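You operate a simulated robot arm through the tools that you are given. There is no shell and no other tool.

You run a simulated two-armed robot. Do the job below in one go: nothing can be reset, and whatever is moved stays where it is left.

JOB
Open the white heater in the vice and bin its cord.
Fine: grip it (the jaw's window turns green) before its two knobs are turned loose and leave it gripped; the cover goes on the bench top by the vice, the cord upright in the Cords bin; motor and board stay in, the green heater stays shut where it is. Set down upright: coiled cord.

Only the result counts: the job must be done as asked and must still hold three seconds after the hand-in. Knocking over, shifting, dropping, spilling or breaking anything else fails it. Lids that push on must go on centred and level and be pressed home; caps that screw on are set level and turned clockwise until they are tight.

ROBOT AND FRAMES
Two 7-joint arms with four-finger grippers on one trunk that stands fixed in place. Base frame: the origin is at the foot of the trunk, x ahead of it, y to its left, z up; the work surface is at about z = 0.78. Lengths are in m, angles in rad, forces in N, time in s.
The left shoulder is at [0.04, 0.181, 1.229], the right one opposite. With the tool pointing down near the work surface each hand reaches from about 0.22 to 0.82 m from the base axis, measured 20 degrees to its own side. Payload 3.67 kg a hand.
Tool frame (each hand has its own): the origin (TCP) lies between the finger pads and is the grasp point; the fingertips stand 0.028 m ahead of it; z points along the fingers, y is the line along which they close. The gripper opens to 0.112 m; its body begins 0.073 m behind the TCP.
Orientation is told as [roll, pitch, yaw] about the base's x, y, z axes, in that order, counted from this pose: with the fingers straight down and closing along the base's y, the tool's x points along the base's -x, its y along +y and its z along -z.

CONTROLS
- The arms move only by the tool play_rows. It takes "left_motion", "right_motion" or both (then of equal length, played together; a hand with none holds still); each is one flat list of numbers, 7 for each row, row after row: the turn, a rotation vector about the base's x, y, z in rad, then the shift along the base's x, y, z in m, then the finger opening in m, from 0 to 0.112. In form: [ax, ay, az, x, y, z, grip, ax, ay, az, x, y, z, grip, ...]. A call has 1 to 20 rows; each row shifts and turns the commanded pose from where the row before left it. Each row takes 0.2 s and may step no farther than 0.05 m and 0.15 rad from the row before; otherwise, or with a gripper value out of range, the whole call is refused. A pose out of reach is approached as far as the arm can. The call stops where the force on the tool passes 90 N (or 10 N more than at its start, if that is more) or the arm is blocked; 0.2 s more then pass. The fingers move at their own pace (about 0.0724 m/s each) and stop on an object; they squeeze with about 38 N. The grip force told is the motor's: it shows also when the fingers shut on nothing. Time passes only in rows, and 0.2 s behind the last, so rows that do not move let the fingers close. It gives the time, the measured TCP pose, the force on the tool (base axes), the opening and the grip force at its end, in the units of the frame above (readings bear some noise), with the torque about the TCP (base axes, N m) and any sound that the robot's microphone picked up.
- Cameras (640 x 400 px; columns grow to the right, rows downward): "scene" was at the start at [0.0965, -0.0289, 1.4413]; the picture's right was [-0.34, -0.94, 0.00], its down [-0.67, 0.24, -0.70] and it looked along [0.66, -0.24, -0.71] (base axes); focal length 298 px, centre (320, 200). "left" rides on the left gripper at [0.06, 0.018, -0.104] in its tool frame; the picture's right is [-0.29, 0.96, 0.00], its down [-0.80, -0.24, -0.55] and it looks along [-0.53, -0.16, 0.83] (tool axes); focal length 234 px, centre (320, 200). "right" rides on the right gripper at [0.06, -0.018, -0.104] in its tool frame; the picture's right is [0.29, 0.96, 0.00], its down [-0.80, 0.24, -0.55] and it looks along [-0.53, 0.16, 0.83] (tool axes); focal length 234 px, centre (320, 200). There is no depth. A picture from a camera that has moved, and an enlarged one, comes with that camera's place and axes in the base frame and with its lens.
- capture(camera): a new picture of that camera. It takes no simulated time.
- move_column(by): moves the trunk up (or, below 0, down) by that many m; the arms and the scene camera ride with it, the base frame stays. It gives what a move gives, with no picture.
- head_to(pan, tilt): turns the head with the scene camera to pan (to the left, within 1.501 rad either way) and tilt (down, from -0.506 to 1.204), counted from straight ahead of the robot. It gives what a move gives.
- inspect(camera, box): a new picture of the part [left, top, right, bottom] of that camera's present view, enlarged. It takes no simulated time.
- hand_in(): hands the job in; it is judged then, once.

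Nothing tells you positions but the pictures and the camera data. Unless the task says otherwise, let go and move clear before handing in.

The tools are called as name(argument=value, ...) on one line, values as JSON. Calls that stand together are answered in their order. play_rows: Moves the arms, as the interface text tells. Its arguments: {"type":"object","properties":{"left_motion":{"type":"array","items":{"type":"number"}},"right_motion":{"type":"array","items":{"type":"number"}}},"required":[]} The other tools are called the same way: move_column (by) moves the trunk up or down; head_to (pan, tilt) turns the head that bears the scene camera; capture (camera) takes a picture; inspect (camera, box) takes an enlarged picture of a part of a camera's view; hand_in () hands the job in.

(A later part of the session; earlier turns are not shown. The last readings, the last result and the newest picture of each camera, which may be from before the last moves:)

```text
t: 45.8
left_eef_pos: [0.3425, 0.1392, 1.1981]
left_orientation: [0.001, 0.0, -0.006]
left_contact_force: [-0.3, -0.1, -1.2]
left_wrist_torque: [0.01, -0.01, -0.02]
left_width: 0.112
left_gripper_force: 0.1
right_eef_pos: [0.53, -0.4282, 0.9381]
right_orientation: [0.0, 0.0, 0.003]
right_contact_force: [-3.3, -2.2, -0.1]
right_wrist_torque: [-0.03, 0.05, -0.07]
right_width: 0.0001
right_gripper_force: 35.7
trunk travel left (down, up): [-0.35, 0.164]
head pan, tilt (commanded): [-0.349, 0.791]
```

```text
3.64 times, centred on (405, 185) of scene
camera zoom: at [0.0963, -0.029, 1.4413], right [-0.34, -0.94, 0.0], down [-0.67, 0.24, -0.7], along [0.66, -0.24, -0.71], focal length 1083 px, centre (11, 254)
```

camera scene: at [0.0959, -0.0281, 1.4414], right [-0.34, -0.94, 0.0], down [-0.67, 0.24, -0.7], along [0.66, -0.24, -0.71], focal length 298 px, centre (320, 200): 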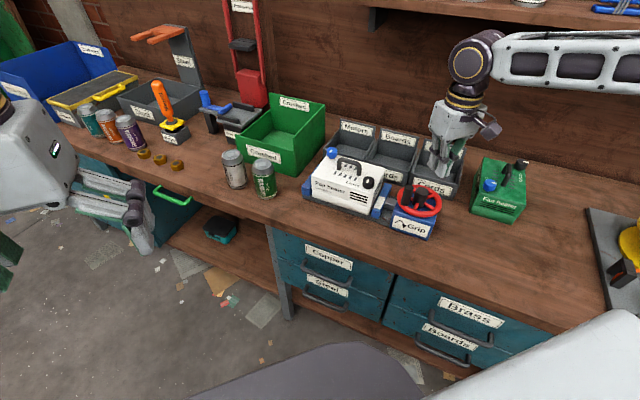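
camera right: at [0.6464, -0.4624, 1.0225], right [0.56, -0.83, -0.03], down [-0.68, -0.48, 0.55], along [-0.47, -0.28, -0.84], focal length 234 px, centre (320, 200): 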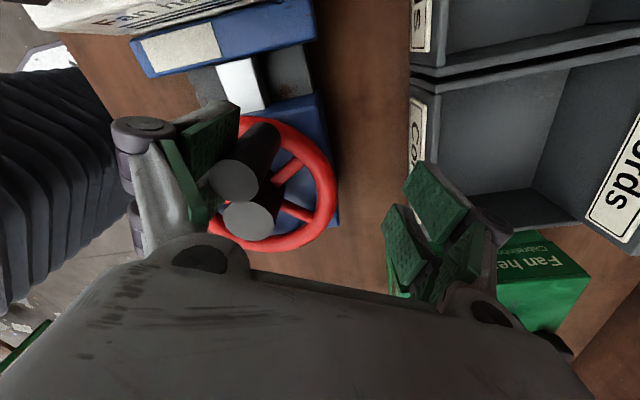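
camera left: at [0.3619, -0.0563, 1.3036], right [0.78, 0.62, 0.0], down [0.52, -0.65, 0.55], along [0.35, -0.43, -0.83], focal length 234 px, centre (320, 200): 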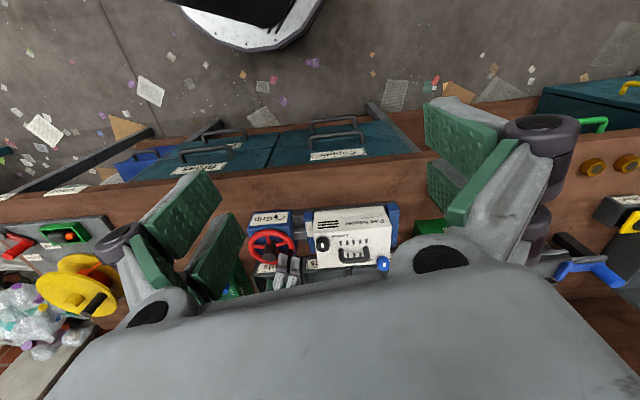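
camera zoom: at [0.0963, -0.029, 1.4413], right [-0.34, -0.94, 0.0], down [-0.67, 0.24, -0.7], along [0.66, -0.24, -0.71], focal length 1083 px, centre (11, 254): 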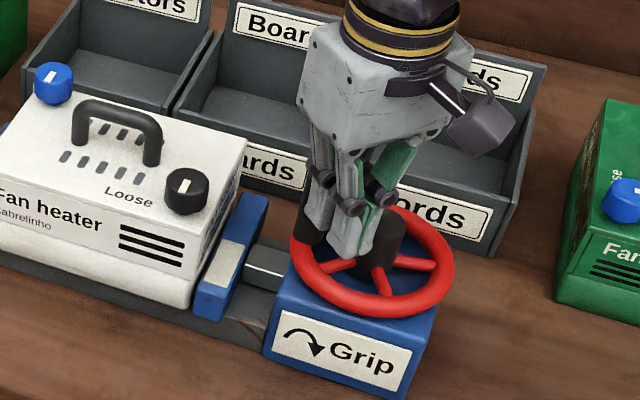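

Pushing works with only a few newtons. I'll continue around the circle.

play_rows(right_motion=[0, 0, 0, 0.0095, 0.0007, 0, 0.0, 0, 0, 0, 0.0094, -0.0013, 0, 0.0, 0, 0, 0, 0.009, -0.0031, 0, 0.0, 0, 0, 0, 0.0082, -0.0048, 0, 0.0, 0, 0, 0, 0.0071, -0.0063, 0, 0.0, 0, 0, 0, 0.0057, -0.0077, 0, 0.0, 0, 0, 0, 0.0041, -0.0086, 0, 0.0, 0, 0, 0, 0.0022, -0.0092, 0, 0.0])

inspect(camera="scene", box=[330, 130, 480, 240])

```text
t: 47.6
left_eef_pos: [0.3385, 0.1401, 1.2008]
left_orientation: [-0.003, 0.0, -0.005]
left_contact_force: [-0.1, 0.3, -0.3]
left_wrist_torque: [-0.01, 0.0, 0.02]
left_width: 0.112
left_gripper_force: 0.0
right_eef_pos: [0.5849, -0.4666, 0.9395]
right_orientation: [-0.001, 0.002, 0.001]
right_contact_force: [-14.0, 13.6, 8.9]
right_wrist_torque: [-0.53, 0.02, -0.6]
right_width: 0.0004
right_gripper_force: 37.2
trunk travel left (down, up): [-0.35, 0.164]
head pan, tilt (commanded): [-0.349, 0.791]
```

```text
3.64 times, centred on (405, 185) of scene
camera zoom: at [0.0926, -0.0263, 1.4417], right [-0.34, -0.94, 0.0], down [-0.67, 0.24, -0.71], along [0.66, -0.24, -0.71], focal length 1083 px, centre (11, 254)
```

zoom: 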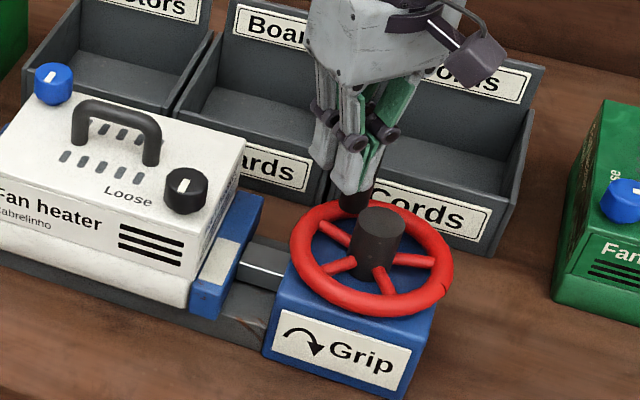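

play_rows(right_motion=[0, 0, 0, 0.0004, -0.0096, 0, 0.0, 0, 0, 0, -0.0015, -0.0094, 0, 0.0, 0, 0, 0, -0.0034, -0.0089, 0, 0.0])

inspect(camera="scene", box=[330, 130, 480, 240])

```text
t: 48.4
left_eef_pos: [0.3358, 0.1422, 1.2011]
left_orientation: [-0.004, -0.005, -0.008]
left_contact_force: [-0.7, 0.0, -0.7]
left_wrist_torque: [0.05, -0.02, 0.04]
left_width: 0.1121
left_gripper_force: 0.1
right_eef_pos: [0.5732, -0.4881, 0.9391]
right_orientation: [0.006, 0.007, 0.005]
right_contact_force: [-39.2, 43.8, -0.8]
right_wrist_torque: [0.29, 0.29, -0.84]
right_width: 0.0
right_gripper_force: 35.8
trunk travel left (down, up): [-0.35, 0.164]
head pan, tilt (commanded): [-0.349, 0.791]
```

```text
3.64 times, centred on (405, 185) of scene
camera zoom: at [0.0885, -0.0243, 1.4419], right [-0.34, -0.94, 0.0], down [-0.66, 0.24, -0.71], along [0.66, -0.24, -0.71], focal length 1083 px, centre (11, 254)
```

zoom: 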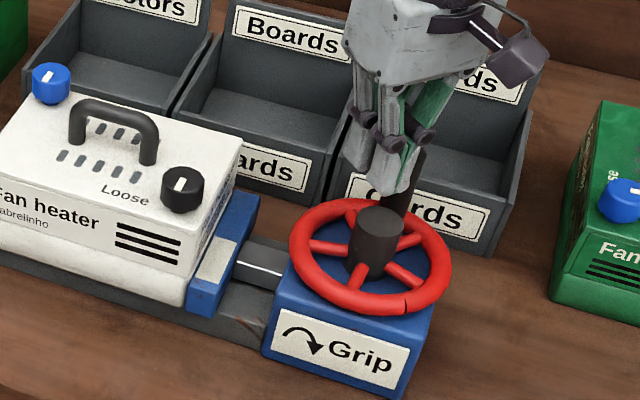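

inspect(camera="right", box=[200, 50, 450, 290])

inspect(camera="scene", box=[390, 140, 460, 220])

```text
1.67 times, centred on (325, 170) of right
camera zoom: at [0.5146, -0.5081, 1.0442], right [-0.29, 0.96, 0.01], down [0.8, 0.24, 0.55], along [0.52, 0.17, -0.83], focal length 390 px, centre (312, 250)
```

zoom: 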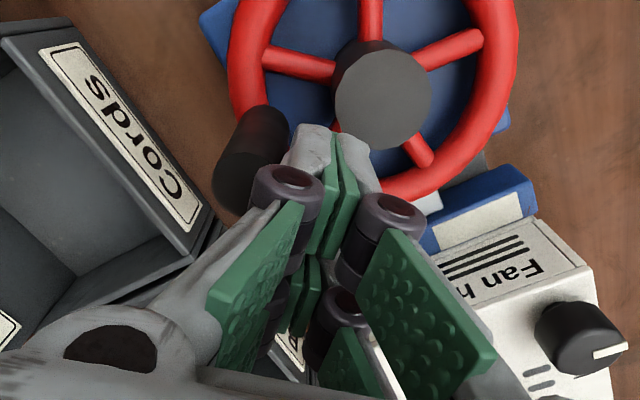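

```text
5.00 times, centred on (425, 180) of scene
camera zoom: at [0.0885, -0.0243, 1.4419], right [-0.34, -0.94, 0.0], down [-0.66, 0.24, -0.71], along [0.66, -0.24, -0.71], focal length 1489 px, centre (-205, 300)
```

zoom: 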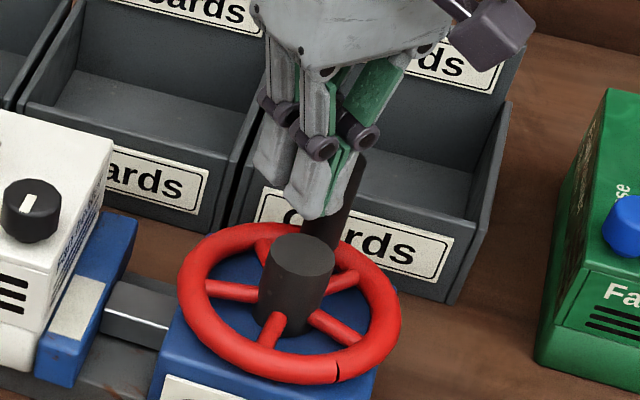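

The crank is at about -0.96 rad and pushing with the -y face now works mostly against friction. I'll back off, yaw the hand to about -0.95 so the push is tangential, and continue.

play_rows(right_motion=[0, 0, 0, 0.007, 0.014, 0, 0.0, 0, 0, -0.137, 0, 0, 0, 0.0, 0, 0, -0.137, 0, 0, 0, 0.0, 0, 0, -0.137, 0, 0, 0, 0.0, 0, 0, -0.137, 0, 0, 0, 0.0, 0, 0, -0.137, 0, 0, 0, 0.0, 0, 0, -0.137, 0, 0, 0, 0.0, 0, 0, -0.137, 0, 0, 0, 0.0])

inspect(camera="right", box=[200, 50, 450, 290])

inspect(camera="scene", box=[330, 130, 480, 240])

```text
t: 50.2
left_eef_pos: [0.3416, 0.1384, 1.1995]
left_orientation: [0.001, 0.0, -0.006]
left_contact_force: [-0.1, -0.1, -0.6]
left_wrist_torque: [0.0, -0.02, -0.01]
left_width: 0.112
left_gripper_force: 0.1
right_eef_pos: [0.5898, -0.4829, 0.9392]
right_orientation: [0.001, -0.001, -0.959]
right_contact_force: [0.5, -0.4, 0.1]
right_wrist_torque: [0.02, 0.0, -0.03]
right_width: 0.0
right_gripper_force: 35.6
trunk travel left (down, up): [-0.35, 0.164]
head pan, tilt (commanded): [-0.349, 0.791]
```

```text
1.67 times, centred on (325, 170) of right
camera zoom: at [0.5409, -0.4436, 1.0431], right [0.62, 0.79, 0.0], down [0.65, -0.52, 0.55], along [0.44, -0.34, -0.83], focal length 390 px, centre (312, 250)
```

zoom: 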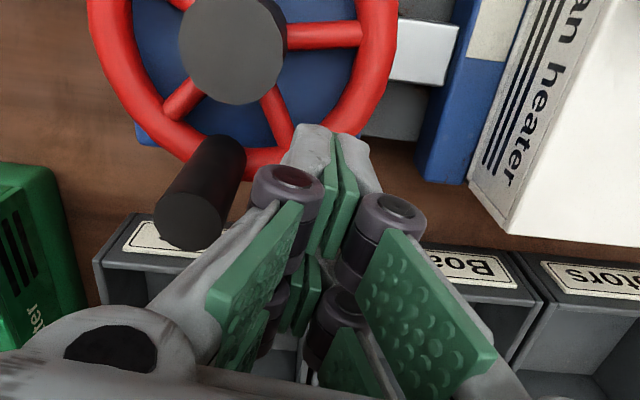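

```text
3.64 times, centred on (405, 185) of scene
camera zoom: at [0.0962, -0.0285, 1.4413], right [-0.34, -0.94, 0.0], down [-0.67, 0.24, -0.7], along [0.66, -0.24, -0.71], focal length 1083 px, centre (11, 254)
```

zoom: 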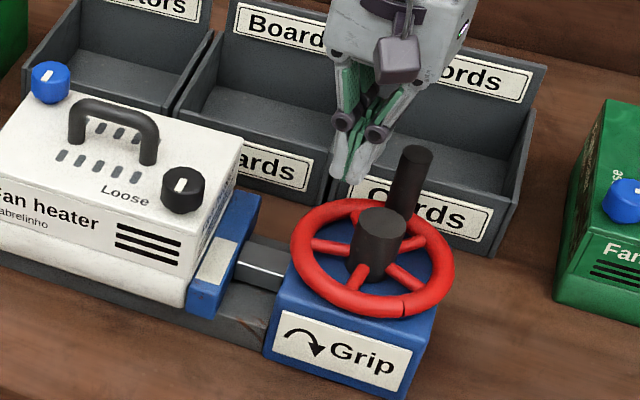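

play_rows(right_motion=[0, 0, 0, -0.0003, -0.014, 0, 0.0, 0, 0, -0.1, -0.0035, -0.0068, 0, 0.0, 0, 0, -0.14, -0.0043, -0.0062, 0, 0.0, 0, 0, -0.14, -0.0053, -0.0056, 0, 0.0, 0, 0, -0.14, -0.0059, -0.0048, 0, 0.0])

inspect(camera="scene", box=[330, 130, 480, 240])

```text
t: 51.4
left_eef_pos: [0.3423, 0.1401, 1.2002]
left_orientation: [-0.001, 0.0, -0.006]
left_contact_force: [-0.2, -0.7, -0.1]
left_wrist_torque: [-0.01, -0.01, 0.0]
left_width: 0.1122
left_gripper_force: 0.1
right_eef_pos: [0.5708, -0.5197, 0.9377]
right_orientation: [0.002, 0.002, -1.478]
right_contact_force: [-1.4, 8.4, -0.6]
right_wrist_torque: [0.02, 0.0, -0.07]
right_width: 0.0001
right_gripper_force: 35.1
trunk travel left (down, up): [-0.35, 0.164]
head pan, tilt (commanded): [-0.349, 0.791]
```

```text
3.64 times, centred on (405, 185) of scene
camera zoom: at [0.0962, -0.0278, 1.4413], right [-0.34, -0.94, 0.0], down [-0.67, 0.24, -0.7], along [0.66, -0.24, -0.71], focal length 1083 px, centre (11, 254)
```

zoom: 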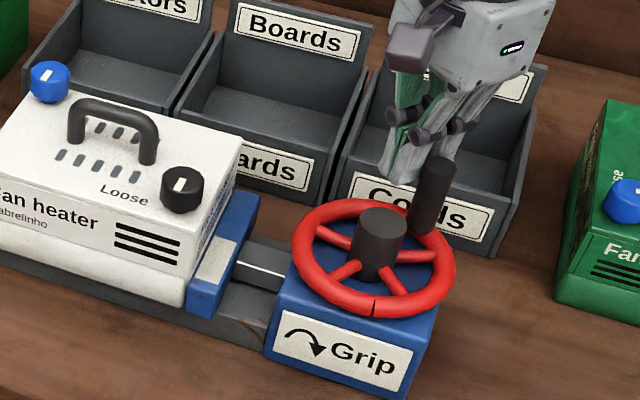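

Low force and turning well. Continuing.

play_rows(right_motion=[0, 0, -0.14, -0.0065, -0.004, 0, 0.0, 0, 0, -0.14, -0.0071, -0.0029, 0, 0.0, 0, 0, -0.14, -0.0073, -0.002, 0, 0.0, 0, 0, -0.14, -0.0076, -0.0009, 0, 0.0, 0, 0, -0.14, -0.0077, 0.0001, 0, 0.0])

inspect(camera="scene", box=[330, 130, 480, 240])

```text
t: 52.6
left_eef_pos: [0.3433, 0.1386, 1.1995]
left_orientation: [-0.001, 0.0, -0.004]
left_contact_force: [-0.3, 0.0, 0.9]
left_wrist_torque: [-0.02, 0.01, -0.01]
left_width: 0.1119
left_gripper_force: 0.1
right_eef_pos: [0.5376, -0.5304, 0.94]
right_orientation: [0.005, 0.002, -2.18]
right_contact_force: [11.9, -6.9, 8.2]
right_wrist_torque: [-0.04, -0.11, 0.03]
right_width: 0.0
right_gripper_force: 35.7
trunk travel left (down, up): [-0.35, 0.164]
head pan, tilt (commanded): [-0.349, 0.791]
```

```text
3.64 times, centred on (405, 185) of scene
camera zoom: at [0.0976, -0.0297, 1.4413], right [-0.34, -0.94, 0.0], down [-0.67, 0.24, -0.7], along [0.66, -0.24, -0.71], focal length 1083 px, centre (11, 254)
```

zoom: 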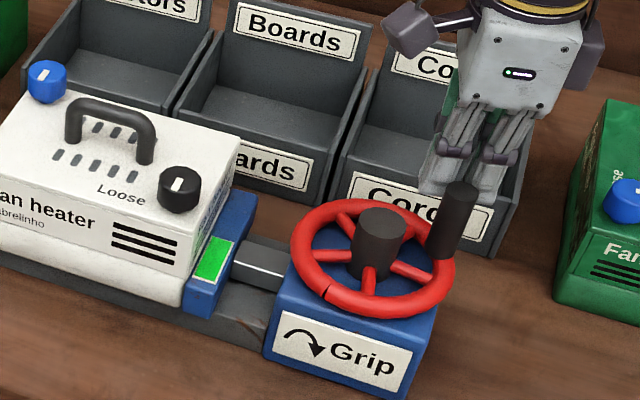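

The jaw window is green, so the heater is gripped. I'll back off from the crank, rise, return to yaw 0 and look at the knobs closely.

play_rows(right_motion=[0, 0, 0, 0.008, -0.006, 0, 0.0, 0, 0, 0, 0.004, -0.003, 0.02, 0.0, 0, 0, 0, 0, 0, 0.04, 0.0, 0, 0, 0, 0, 0, 0.04, 0.0, 0, 0, 0.1453, 0, 0.01, 0.01, 0.05, 0, 0, 0.1453, 0, 0.01, 0, 0.06, 0, 0, 0.1453, 0, 0.01, 0, 0.06, 0, 0, 0.1453, 0, 0.01, 0, 0.06, 0, 0, 0.1453, 0, 0.01, 0, 0.06, 0, 0, 0.1453, 0, 0.01, 0, 0.06, 0, 0, 0.1453, 0, 0.01, 0, 0.06, 0, 0, 0.1453, 0, 0.01, 0, 0.06, 0, 0, 0.1453, 0, 0.01, 0, 0.06, 0, 0, 0.1453, 0, 0.01, 0, 0.06, 0, 0, 0.1453, 0, 0.01, 0, 0.06, 0, 0, 0.1453, 0, 0.01, 0, 0.06, 0, 0, 0.1453, 0, 0.01, 0, 0.06, 0, 0, 0.1453, 0, 0.01, 0, 0.06, 0, 0, 0.1453, 0, 0, 0, 0.06])

capture(camera="right")

inspect(camera="scene", box=[300, 130, 420, 230])

```text
t: 56.6
left_eef_pos: [0.342, 0.1371, 1.2007]
left_orientation: [-0.001, 0.001, -0.005]
left_contact_force: [-0.2, -0.4, -0.7]
left_wrist_torque: [0.04, 0.01, 0.01]
left_width: 0.112
left_gripper_force: 0.2
right_eef_pos: [0.5477, -0.4007, 1.0476]
right_orientation: [0.002, 0.003, 0.008]
right_contact_force: [0.0, -0.2, 0.0]
right_wrist_torque: [0.0, -0.01, 0.03]
right_width: 0.0599
right_gripper_force: 0.1
trunk travel left (down, up): [-0.35, 0.164]
head pan, tilt (commanded): [-0.349, 0.791]
```

```text
taken
camera right: at [0.4878, -0.418, 1.152], right [-0.29, 0.96, 0.0], down [0.8, 0.24, 0.55], along [0.53, 0.16, -0.83], focal length 234 px, centre (320, 200)
```

right: 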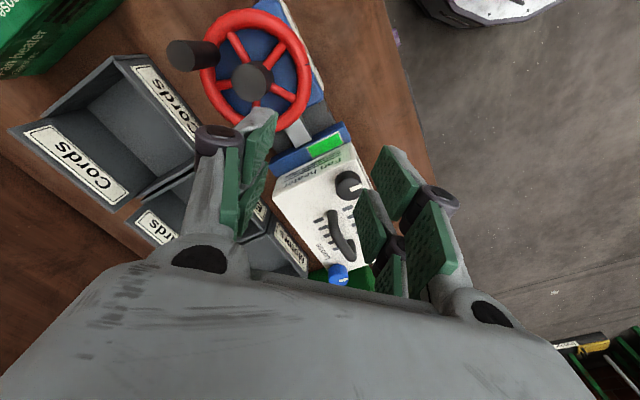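

```text
4.00 times, centred on (360, 180) of scene
camera zoom: at [0.0964, -0.0292, 1.4413], right [-0.34, -0.94, 0.0], down [-0.67, 0.24, -0.7], along [0.66, -0.24, -0.71], focal length 1191 px, centre (160, 280)
```

zoom: 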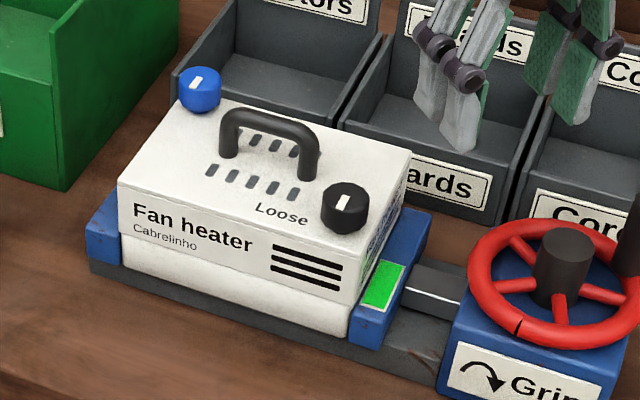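

inspect(camera="right", box=[265, 135, 375, 290])

inspect(camera="scene", box=[320, 140, 380, 190])

```text
2.58 times, centred on (320, 212) of right
camera zoom: at [0.4878, -0.418, 1.152], right [-0.29, 0.96, 0.0], down [0.8, 0.24, 0.55], along [0.53, 0.16, -0.83], focal length 604 px, centre (320, 168)
```

zoom: 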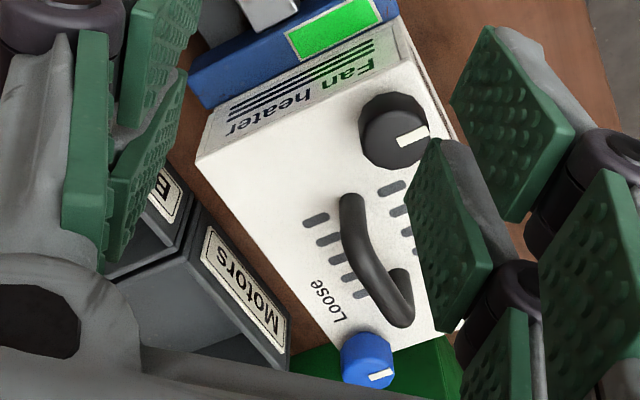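

```text
8.00 times, centred on (350, 165) of scene
camera zoom: at [0.0964, -0.0292, 1.4413], right [-0.34, -0.94, 0.0], down [-0.67, 0.24, -0.7], along [0.66, -0.24, -0.71], focal length 2382 px, centre (80, 480)
```

zoom: 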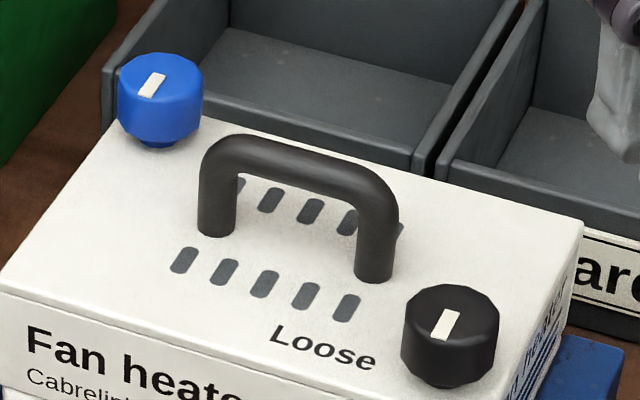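

The jaw window is solid green and both knob pointers face the front, with "Loose" to the left of the black knob and to the right of the blue one. I'll go above the black knob at about (0.611, -0.347).

play_rows(right_motion=[0, 0, 0, 0.0317, 0.0268, 0, 0.07, 0, 0, 0, 0.0316, 0.0269, 0, 0.07, 0, 0, 0, 0, 0, -0.025, 0.07, 0, 0, 0, 0, 0, 0, 0.07])

capture(camera="right")

inspect(camera="scene", box=[310, 110, 420, 220])

```text
t: 57.6
left_eef_pos: [0.3427, 0.1383, 1.1998]
left_orientation: [0.001, 0.0, -0.005]
left_contact_force: [0.6, -0.4, 0.1]
left_wrist_torque: [-0.03, 0.0, -0.01]
left_width: 0.1122
left_gripper_force: 0.1
right_eef_pos: [0.6099, -0.3436, 1.0211]
right_orientation: [0.0, 0.002, 0.006]
right_contact_force: [-0.5, -0.3, 0.5]
right_wrist_torque: [-0.03, 0.0, 0.0]
right_width: 0.0697
right_gripper_force: 0.0
trunk travel left (down, up): [-0.35, 0.164]
head pan, tilt (commanded): [-0.349, 0.791]
```

```text
taken
camera right: at [0.5502, -0.3608, 1.125], right [-0.29, 0.96, 0.0], down [0.8, 0.24, 0.55], along [0.53, 0.16, -0.83], focal length 234 px, centre (320, 200)
```

right: 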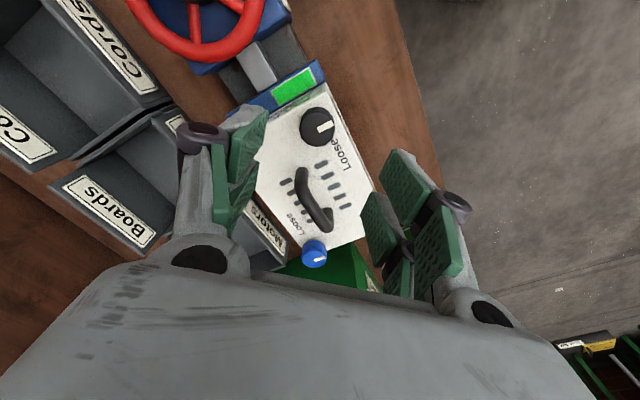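

```text
3.64 times, centred on (365, 165) of scene
camera zoom: at [0.0967, -0.0281, 1.4413], right [-0.34, -0.94, 0.0], down [-0.67, 0.24, -0.7], along [0.66, -0.24, -0.71], focal length 1083 px, centre (156, 327)
```

zoom: 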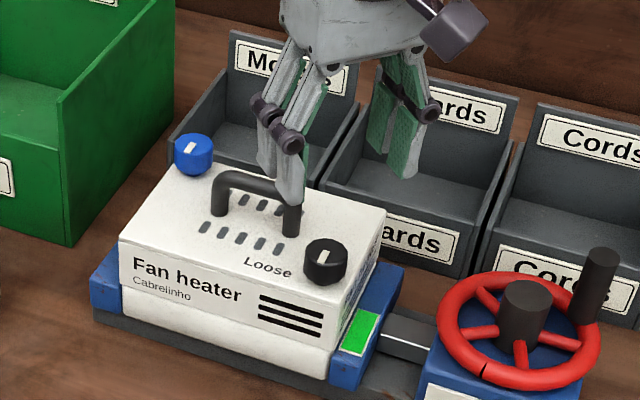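

inspect(camera="right", box=[250, 80, 390, 290])

```text
1.90 times, centred on (320, 185) of right
camera zoom: at [0.5502, -0.3608, 1.125], right [-0.29, 0.96, 0.0], down [0.8, 0.24, 0.55], along [0.53, 0.16, -0.83], focal length 446 px, centre (320, 229)
```

zoom: 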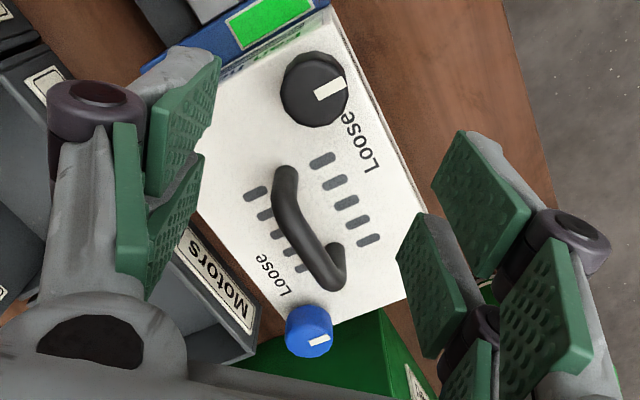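

The black knob lies about 2 mm from the tool axis. I'll correct, descend and grip it.

play_rows(right_motion=[0, 0, 0, -0.0016, -0.0022, -0.02, 0.065, 0, 0, 0, 0, 0, -0.03, 0.065, 0, 0, 0, 0, 0, -0.02, 0.06, 0, 0, 0, 0, 0, -0.015, 0.06, 0, 0, 0, 0, 0, 0, 0.06])

inspect(camera="scene", box=[320, 130, 400, 220])

inspect(camera="right", box=[220, 60, 420, 280])

```text
t: 58.8
left_eef_pos: [0.3414, 0.1379, 1.1993]
left_orientation: [0.0, 0.001, -0.006]
left_contact_force: [0.1, -0.8, -0.1]
left_wrist_torque: [-0.02, -0.04, 0.0]
left_width: 0.1116
left_gripper_force: 0.1
right_eef_pos: [0.6073, -0.3481, 0.9392]
right_orientation: [0.0, -0.001, 0.004]
right_contact_force: [-0.3, -0.1, 0.5]
right_wrist_torque: [0.02, -0.02, 0.01]
right_width: 0.0598
right_gripper_force: 0.1
trunk travel left (down, up): [-0.35, 0.164]
head pan, tilt (commanded): [-0.349, 0.791]
```

```text
4.44 times, centred on (360, 175) of scene
camera zoom: at [0.0964, -0.0286, 1.4413], right [-0.34, -0.94, 0.0], down [-0.67, 0.24, -0.7], along [0.66, -0.24, -0.71], focal length 1323 px, centre (142, 311)
```

zoom: 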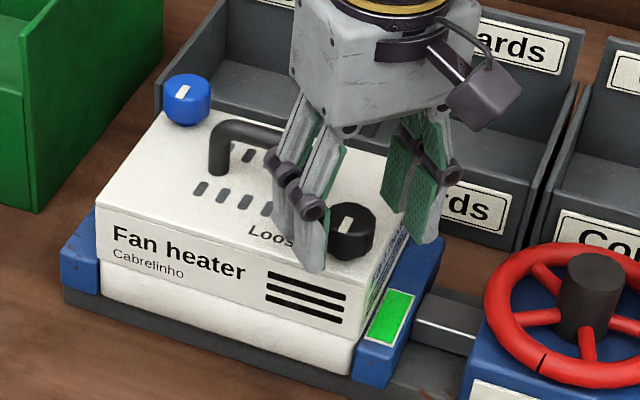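

```text
1.82 times, centred on (320, 170) of right
camera zoom: at [0.5485, -0.366, 1.043], right [-0.29, 0.96, 0.0], down [0.8, 0.24, 0.55], along [0.53, 0.16, -0.83], focal length 426 px, centre (320, 254)
```

zoom: 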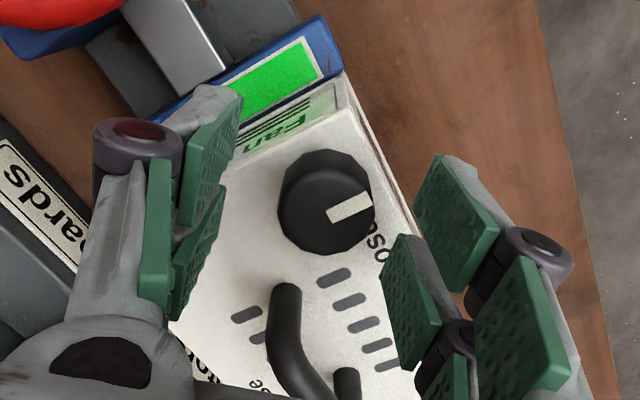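

play_rows(right_motion=[0, 0, 0, -0.0015, 0.0015, -0.003, 0.06, 0, 0, 0, 0, 0, 0, 0.05, 0, 0, 0, 0, 0, 0, 0.02, 0, 0, 0, 0, 0, 0, 0.02, 0, 0, 0, 0, 0, 0, 0.02])

inspect(camera="right", box=[220, 60, 420, 280])

```text
t: 60.0
left_eef_pos: [0.3421, 0.139, 1.1992]
left_orientation: [-0.003, 0.001, -0.004]
left_contact_force: [0.2, -0.7, -0.5]
left_wrist_torque: [-0.01, 0.02, -0.02]
left_width: 0.1121
left_gripper_force: 0.0
right_eef_pos: [0.6061, -0.3457, 0.9359]
right_orientation: [0.001, 0.002, 0.005]
right_contact_force: [0.2, 9.7, -0.2]
right_wrist_torque: [0.32, -0.09, 0.05]
right_width: 0.0301
right_gripper_force: 38.5
trunk travel left (down, up): [-0.35, 0.164]
head pan, tilt (commanded): [-0.349, 0.791]
```

```text
1.82 times, centred on (320, 170) of right
camera zoom: at [0.5475, -0.3637, 1.0401], right [-0.29, 0.96, 0.0], down [0.8, 0.24, 0.55], along [0.53, 0.16, -0.83], focal length 426 px, centre (320, 254)
```

zoom: 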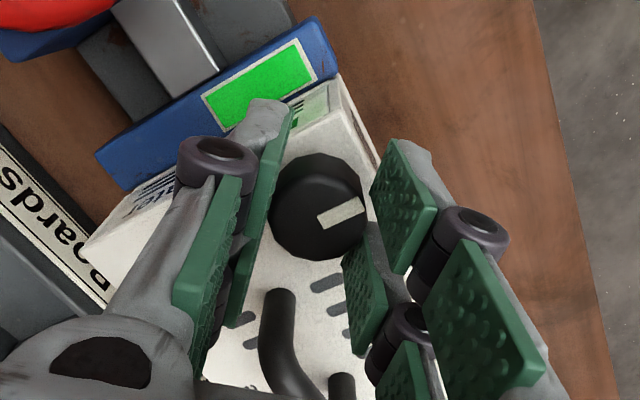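

Gripped on the black knob (width 0.030) with little side load. I'll turn clockwise in small steps and watch the torque.

play_rows(right_motion=[0, 0, -0.1, 0, 0.001, 0, 0.02, 0, 0, -0.1, 0, 0, 0, 0.02, 0, 0, -0.1, 0, 0, 0, 0.02])

inspect(camera="right", box=[220, 60, 420, 280])

```text
t: 60.8
left_eef_pos: [0.3434, 0.1389, 1.1992]
left_orientation: [0.0, 0.002, -0.006]
left_contact_force: [0.2, 0.3, 1.1]
left_wrist_torque: [-0.01, -0.02, 0.02]
left_width: 0.1121
left_gripper_force: 0.1
right_eef_pos: [0.6087, -0.3451, 0.9365]
right_orientation: [0.002, -0.002, -0.297]
right_contact_force: [15.2, 2.1, 2.5]
right_wrist_torque: [-0.03, -0.48, 0.43]
right_width: 0.0291
right_gripper_force: 37.9
trunk travel left (down, up): [-0.35, 0.164]
head pan, tilt (commanded): [-0.349, 0.791]
```

```text
1.82 times, centred on (320, 170) of right
camera zoom: at [0.5464, -0.3446, 1.0399], right [0.01, 1.0, 0.0], down [0.83, -0.01, 0.56], along [0.56, 0.0, -0.83], focal length 426 px, centre (320, 254)
```

zoom: 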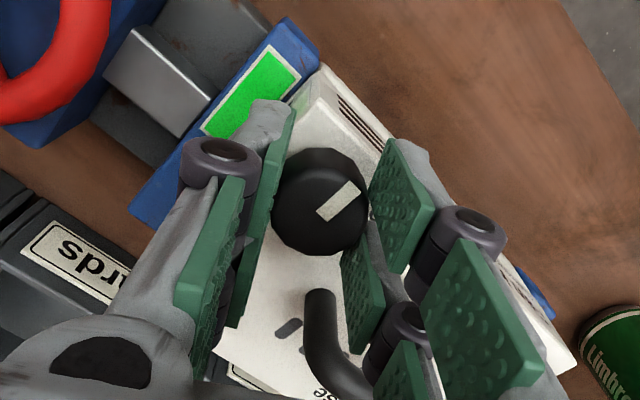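

The knob slipped in the grip when turned clockwise (torque about 0.4 N m), so it may be against its stop that way. I'll test the other direction.

play_rows(right_motion=[0, 0, 0.1, 0, -0.001, 0, 0.02, 0, 0, 0.1, 0, 0, 0, 0.02, 0, 0, 0.1, 0, 0, 0, 0.02, 0, 0, 0.1, 0, 0, 0, 0.02, 0, 0, 0.1, 0, 0, 0, 0.02, 0, 0, 0.1, 0, 0, 0, 0.02])

inspect(camera="right", box=[220, 60, 420, 280])

```text
t: 62.2
left_eef_pos: [0.3438, 0.1397, 1.1992]
left_orientation: [0.002, 0.004, -0.006]
left_contact_force: [-0.4, -0.4, -0.2]
left_wrist_torque: [0.0, 0.05, 0.0]
left_width: 0.1119
left_gripper_force: 0.0
right_eef_pos: [0.6091, -0.3439, 0.937]
right_orientation: [0.0, -0.002, 0.305]
right_contact_force: [21.4, -0.5, 13.0]
right_wrist_torque: [-0.08, -0.73, -0.03]
right_width: 0.0288
right_gripper_force: 38.0
trunk travel left (down, up): [-0.35, 0.164]
head pan, tilt (commanded): [-0.349, 0.791]
```

```text
1.82 times, centred on (320, 170) of right
camera zoom: at [0.5572, -0.3804, 1.0399], right [-0.56, 0.83, 0.0], down [0.69, 0.47, 0.55], along [0.46, 0.31, -0.83], focal length 426 px, centre (320, 254)
```

zoom: 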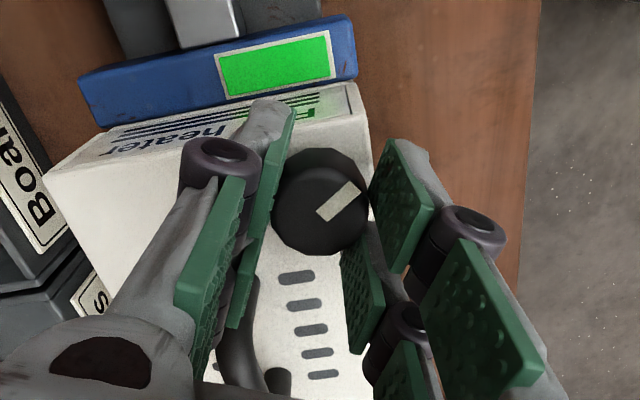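

The knob turns freely counter-clockwise with the hand. I'll continue counter-clockwise and watch for the stop.

play_rows(right_motion=[0, 0, 0.14, 0.0015, 0, 0.0015, 0.02, 0, 0, 0.14, 0.001, 0, 0, 0.02, 0, 0, 0.14, 0, 0, 0, 0.02, 0, 0, 0.14, 0, 0, 0, 0.02])

inspect(camera="right", box=[220, 60, 420, 280])

inspect(camera="scene", box=[310, 130, 400, 220])

```text
t: 63.2
left_eef_pos: [0.3422, 0.1381, 1.1999]
left_orientation: [0.001, 0.001, -0.006]
left_contact_force: [0.2, -0.8, -1.1]
left_wrist_torque: [0.03, 0.0, 0.05]
left_width: 0.112
left_gripper_force: 0.0
right_eef_pos: [0.6087, -0.3459, 0.9367]
right_orientation: [0.003, 0.004, 0.87]
right_contact_force: [15.3, -3.3, 9.7]
right_wrist_torque: [-0.36, -0.21, 0.0]
right_width: 0.0286
right_gripper_force: 38.4
trunk travel left (down, up): [-0.35, 0.164]
head pan, tilt (commanded): [-0.349, 0.791]
```

```text
1.82 times, centred on (320, 170) of right
camera zoom: at [0.5845, -0.4026, 1.0401], right [-0.92, 0.4, 0.0], down [0.33, 0.76, 0.55], along [0.22, 0.51, -0.83], focal length 426 px, centre (320, 254)
```

zoom: 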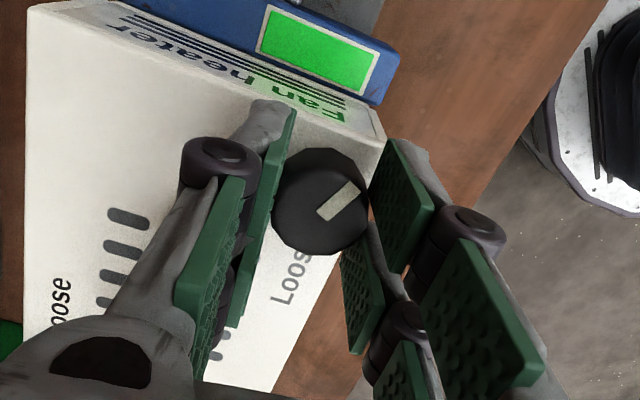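

```text
4.44 times, centred on (355, 175) of scene
camera zoom: at [0.0976, -0.0287, 1.4412], right [-0.34, -0.94, 0.0], down [-0.67, 0.24, -0.7], along [0.66, -0.24, -0.71], focal length 1323 px, centre (164, 311)
```

zoom: 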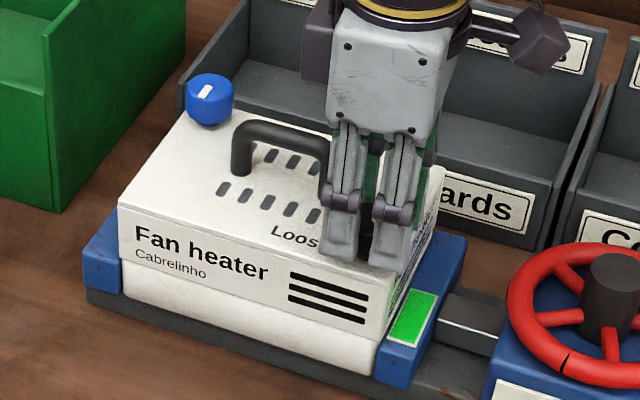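

play_rows(right_motion=[0, 0, 0.14, 0.0015, 0, 0.001, 0.02, 0, 0, 0.14, 0.0005, 0, 0, 0.02, 0, 0, 0.14, 0, 0, 0, 0.02, 0, 0, 0.14, 0, 0, 0, 0.02, 0, 0, 0.14, 0, 0, 0, 0.02])

inspect(camera="right", box=[220, 60, 420, 280])

```text
t: 64.4
left_eef_pos: [0.3421, 0.1373, 1.1997]
left_orientation: [0.0, -0.001, -0.005]
left_contact_force: [-0.1, -0.4, 0.6]
left_wrist_torque: [-0.01, -0.01, 0.01]
left_width: 0.1124
left_gripper_force: 0.1
right_eef_pos: [0.6099, -0.3455, 0.9366]
right_orientation: [0.005, 0.0, 1.567]
right_contact_force: [-4.4, 1.6, -5.1]
right_wrist_torque: [-0.4, 0.28, -0.03]
right_width: 0.0289
right_gripper_force: 38.1
trunk travel left (down, up): [-0.35, 0.164]
head pan, tilt (commanded): [-0.349, 0.791]
```

```text
1.82 times, centred on (320, 170) of right
camera zoom: at [0.6282, -0.4055, 1.04], right [-0.96, -0.28, 0.01], down [-0.23, 0.8, 0.55], along [-0.16, 0.53, -0.83], focal length 426 px, centre (320, 254)
```

zoom: 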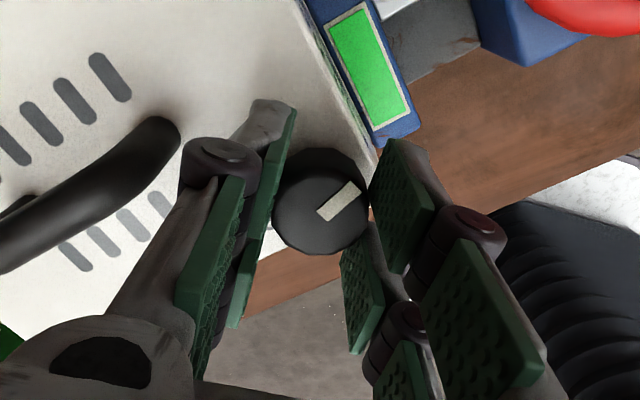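

play_rows(right_motion=[0, 0, 0.14, 0, 0, 0, 0.02, 0, 0, 0.14, 0, 0, 0, 0.02, 0, 0, 0.14, 0, 0, 0, 0.02, 0, 0, 0.14, 0, 0, 0, 0.02, 0, 0, 0.14, 0, 0, 0, 0.02, 0, 0, 0.14, 0, 0, 0, 0.02])

inspect(camera="right", box=[220, 60, 420, 280])

```text
t: 65.8
left_eef_pos: [0.341, 0.1387, 1.1998]
left_orientation: [0.001, 0.0, -0.004]
left_contact_force: [-0.7, -0.5, 0.4]
left_wrist_torque: [-0.01, -0.02, 0.0]
left_width: 0.112
left_gripper_force: 0.0
right_eef_pos: [0.6103, -0.3475, 0.9383]
right_orientation: [0.001, 0.002, 2.404]
right_contact_force: [-14.8, 2.6, -9.0]
right_wrist_torque: [0.35, 0.61, -0.51]
right_width: 0.0289
right_gripper_force: 38.0
trunk travel left (down, up): [-0.35, 0.164]
head pan, tilt (commanded): [-0.349, 0.791]
```

```text
1.82 times, centred on (320, 170) of right
camera zoom: at [0.6675, -0.3729, 1.0415], right [-0.43, -0.9, 0.0], down [-0.75, 0.36, 0.55], along [-0.5, 0.24, -0.83], focal length 426 px, centre (320, 254)
```

zoom: 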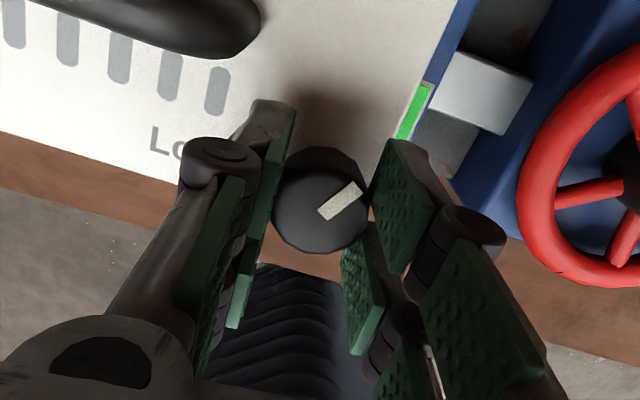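

play_rows(right_motion=[0, 0, 0.14, -0.001, 0, -0.001, 0.02, 0, 0, 0.14, 0, 0, 0, 0.02])

inspect(camera="right", box=[220, 60, 420, 280])

```text
t: 66.4
left_eef_pos: [0.3412, 0.1375, 1.2005]
left_orientation: [-0.002, -0.001, -0.005]
left_contact_force: [-0.4, 1.3, -0.2]
left_wrist_torque: [0.0, 0.01, 0.0]
left_width: 0.1123
left_gripper_force: 0.1
right_eef_pos: [0.6097, -0.346, 0.9384]
right_orientation: [-0.003, 0.005, 2.687]
right_contact_force: [-8.3, -3.8, 4.0]
right_wrist_torque: [0.01, 0.2, -0.51]
right_width: 0.0287
right_gripper_force: 38.1
trunk travel left (down, up): [-0.35, 0.164]
head pan, tilt (commanded): [-0.349, 0.791]
```

```text
1.82 times, centred on (320, 170) of right
camera zoom: at [0.6719, -0.3561, 1.0425], right [-0.16, -0.99, 0.0], down [-0.82, 0.14, 0.55], along [-0.54, 0.09, -0.84], focal length 426 px, centre (320, 254)
```

zoom: 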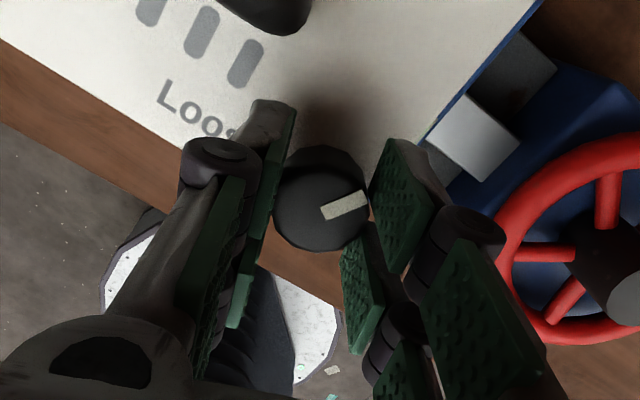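

The black knob turned about 150° counter-clockwise and then met a stop (the hand began slipping), so it's loose. I'll unload and open.

play_rows(right_motion=[0, 0, -0.05, -0.001, -0.0005, 0, 0.02, 0, 0, 0, 0, 0, 0, 0.06, 0, 0, 0, 0, 0, 0, 0.06, 0, 0, 0, 0, 0, 0, 0.06])

```text
t: 67.4
left_eef_pos: [0.3412, 0.1391, 1.1991]
left_orientation: [0.0, 0.001, -0.005]
left_contact_force: [0.8, -0.1, 1.0]
left_wrist_torque: [-0.03, 0.02, 0.01]
left_width: 0.1122
left_gripper_force: 0.0
right_eef_pos: [0.6094, -0.3454, 0.9364]
right_orientation: [0.002, -0.001, 2.635]
right_contact_force: [0.8, 0.6, -0.9]
right_wrist_torque: [0.05, 0.0, 0.02]
right_width: 0.0603
right_gripper_force: 0.1
trunk travel left (down, up): [-0.35, 0.164]
head pan, tilt (commanded): [-0.349, 0.791]
```

Released cleanly. Now I'll rise, rotate back to yaw 0 and move above the blue knob at about (0.767, -0.305).

play_rows(right_motion=[0, 0, 0, 0, 0, 0.045, 0.06, 0, 0, 0, 0, 0, 0.045, 0.07, 0, 0, -0.1464, 0.0085, 0.0022, 0, 0.07, 0, 0, -0.1464, 0.0085, 0.0022, 0, 0.07, 0, 0, -0.1464, 0.0085, 0.0022, 0, 0.07, 0, 0, -0.1464, 0.0085, 0.0022, 0, 0.07, 0, 0, -0.1464, 0.0085, 0.0022, 0, 0.07, 0, 0, -0.1464, 0.0085, 0.0022, 0, 0.07, 0, 0, -0.1464, 0.0085, 0.0022, 0, 0.07, 0, 0, -0.1464, 0.0085, 0.0022, 0, 0.07, 0, 0, -0.1464, 0.0085, 0.0022, 0, 0.07, 0, 0, -0.1464, 0.0085, 0.0022, 0, 0.07, 0, 0, -0.1464, 0.0085, 0.0022, 0, 0.07, 0, 0, -0.1464, 0.0085, 0.0022, 0, 0.07, 0, 0, -0.1464, 0.0085, 0.0022, 0, 0.07, 0, 0, -0.1464, 0.0085, 0.0022, 0, 0.07, 0, 0, -0.1464, 0.0085, 0.0022, 0, 0.07, 0, 0, -0.1464, 0.0085, 0.0022, 0, 0.07, 0, 0, -0.1464, 0.0085, 0.0022, 0, 0.07, 0, 0, -0.1464, 0.0085, 0.0022, 0, 0.07])

capture(camera="right")

inspect(camera="scene", box=[300, 110, 420, 230])

```text
t: 71.6
left_eef_pos: [0.3426, 0.1383, 1.2]
left_orientation: [0.0, 0.0, -0.006]
left_contact_force: [-0.2, 0.5, 0.2]
left_wrist_torque: [-0.02, -0.02, -0.02]
left_width: 0.1122
left_gripper_force: 0.1
right_eef_pos: [0.7106, -0.3202, 1.0356]
right_orientation: [0.002, -0.002, -0.007]
right_contact_force: [-0.2, 0.1, -0.1]
right_wrist_torque: [-0.01, -0.01, 0.01]
right_width: 0.07
right_gripper_force: 0.0
right hand out of reach, approached as far as the arm can: row 14, 15, 16, 17, 18, 19, 20
trunk travel left (down, up): [-0.35, 0.164]
head pan, tilt (commanded): [-0.349, 0.791]
```

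```text
taken
camera right: at [0.6496, -0.339, 1.1396], right [-0.28, 0.96, 0.0], down [0.8, 0.23, 0.56], along [0.53, 0.16, -0.83], focal length 234 px, centre (320, 200)
```

right: 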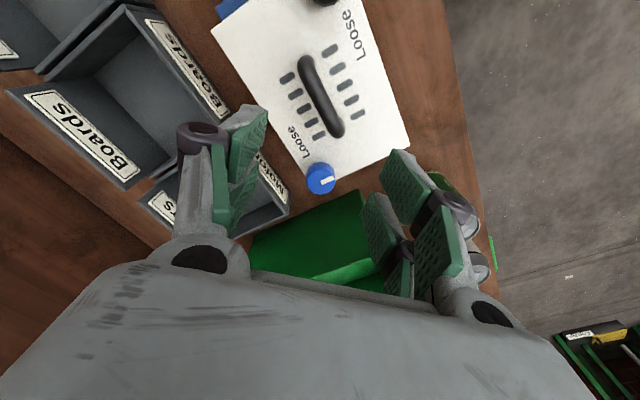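

```text
3.33 times, centred on (360, 170) of scene
camera zoom: at [0.0965, -0.0288, 1.4413], right [-0.34, -0.94, 0.0], down [-0.67, 0.24, -0.7], along [0.66, -0.24, -0.71], focal length 992 px, centre (187, 300)
```

zoom: 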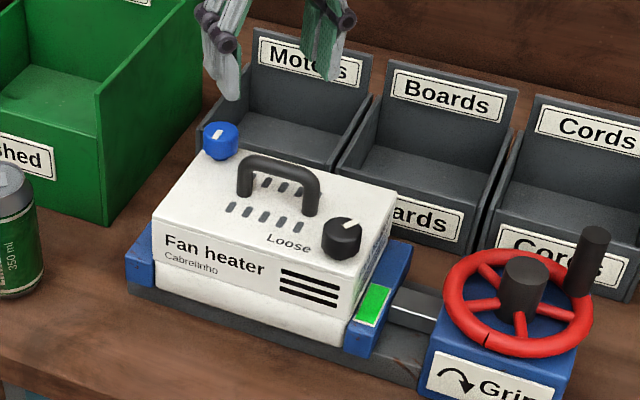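

The blue knob is slightly beyond reach at this height; the wrist sits well above the TCP, so raising the trunk should help. I'll raise it and come down at the blue knob.

move_column(by=0.16)

```text
t: 73.5
left_eef_pos: [0.3422, 0.1395, 1.3598]
left_orientation: [0.001, -0.001, -0.006]
left_contact_force: [0.1, -1.1, -0.4]
left_wrist_torque: [-0.02, -0.01, 0.0]
left_width: 0.1121
left_gripper_force: 0.1
right_eef_pos: [0.7093, -0.3212, 1.1963]
right_orientation: [0.002, 0.0, -0.001]
right_contact_force: [-0.9, -0.3, 1.0]
right_wrist_torque: [-0.05, 0.0, -0.03]
right_width: 0.0699
right_gripper_force: 0.0
trunk travel left (down, up): [-0.51, 0.004]
head pan, tilt (commanded): [-0.349, 0.791]
```

play_rows(right_motion=[0, 0, 0, 0, 0, -0.05, 0.07, 0, 0, 0, 0, 0, -0.05, 0.07, 0, 0, 0, 0, 0, -0.05, 0.07, 0, 0, 0, 0, 0, -0.02, 0.07, 0, 0, 0, 0, 0, 0, 0.07])

capture(camera="right")

```text
t: 74.7
left_eef_pos: [0.3423, 0.1391, 1.3595]
left_orientation: [0.0, -0.001, -0.005]
left_contact_force: [1.1, 0.5, 0.4]
left_wrist_torque: [-0.01, -0.02, -0.01]
left_width: 0.112
left_gripper_force: 0.1
right_eef_pos: [0.656, -0.338, 1.0507]
right_orientation: [0.002, -0.002, -0.002]
right_contact_force: [0.7, -0.6, 0.1]
right_wrist_torque: [-0.01, 0.01, 0.02]
right_width: 0.0698
right_gripper_force: 0.0
right hand out of reach, approached as far as the arm can: row 1, 2, 3, 4
trunk travel left (down, up): [-0.51, 0.004]
head pan, tilt (commanded): [-0.349, 0.791]
```

```text
taken
camera right: at [0.5957, -0.3559, 1.1547], right [-0.29, 0.96, 0.0], down [0.8, 0.24, 0.56], along [0.53, 0.16, -0.83], focal length 234 px, centre (320, 200)
```

right: 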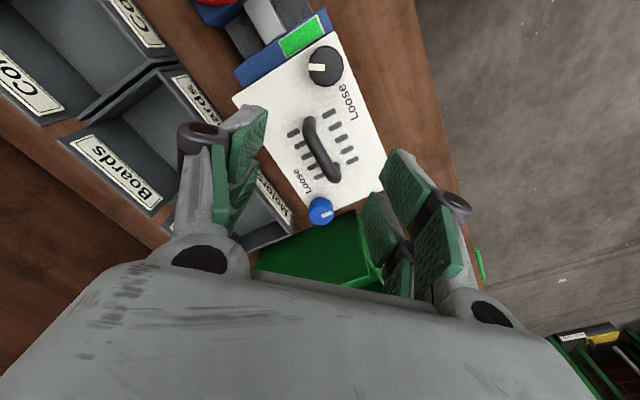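

Raising the trunk made reach worse, so the wrist is below the shoulder: I need to lower the trunk instead and lean the hand slightly outward. I'll lift and retract the hand first, and check the surroundings of the right elbow.

play_rows(right_motion=[0, 0, 0, -0.03, 0, 0.035, 0.07, 0, 0, 0, -0.03, 0, 0.035, 0.07, 0, 0, 0, -0.03, 0, 0.035, 0.07, 0, 0, 0, -0.03, 0, 0.035, 0.07, 0, 0, 0, -0.02, 0, 0.04, 0.07, 0, 0, 0, 0, 0, 0.04, 0.07])

head_to(pan=-1.0, tilt=0.6)

capture(camera="scene")

```text
t: 76.1
left_eef_pos: [0.3412, 0.1391, 1.3607]
left_orientation: [0.0, 0.0, -0.005]
left_contact_force: [-0.2, 0.7, 0.1]
left_wrist_torque: [-0.01, -0.01, 0.0]
left_width: 0.1122
left_gripper_force: 0.0
right_eef_pos: [0.5146, -0.3372, 1.2727]
right_orientation: [-0.001, 0.0, 0.0]
right_contact_force: [0.5, -0.7, -0.4]
right_wrist_torque: [-0.02, 0.0, -0.03]
right_width: 0.0703
right_gripper_force: 0.0
trunk travel left (down, up): [-0.51, 0.004]
head pan, tilt (commanded): [-0.349, 0.791]
```

```text
t: 77.1
left_eef_pos: [0.3409, 0.1379, 1.3611]
left_orientation: [0.001, 0.0, -0.005]
left_contact_force: [0.0, 0.3, 0.0]
left_wrist_torque: [-0.04, 0.03, 0.02]
left_width: 0.1122
left_gripper_force: 0.0
right_eef_pos: [0.5148, -0.3373, 1.2727]
right_orientation: [0.002, -0.002, -0.002]
right_contact_force: [0.8, 0.4, 0.8]
right_wrist_torque: [-0.03, 0.0, -0.02]
right_width: 0.0699
right_gripper_force: 0.1
trunk travel left (down, up): [-0.51, 0.004]
head pan, tilt (commanded): [-1.0, 0.6]
```

```text
taken
camera scene: at [0.0679, -0.0756, 1.6177], right [-0.84, -0.54, 0.0], down [-0.31, 0.48, -0.82], along [0.45, -0.69, -0.57], focal length 298 px, centre (320, 200)
```

scene: 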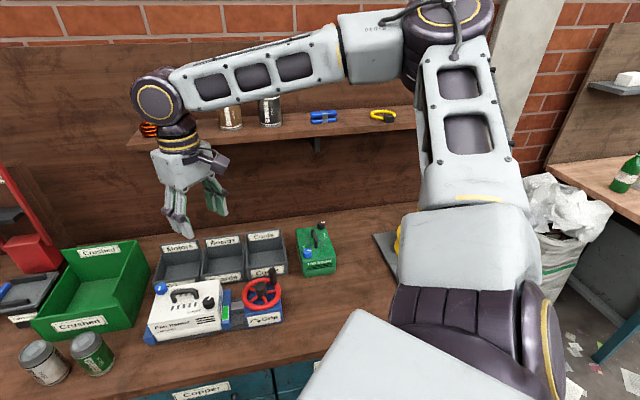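

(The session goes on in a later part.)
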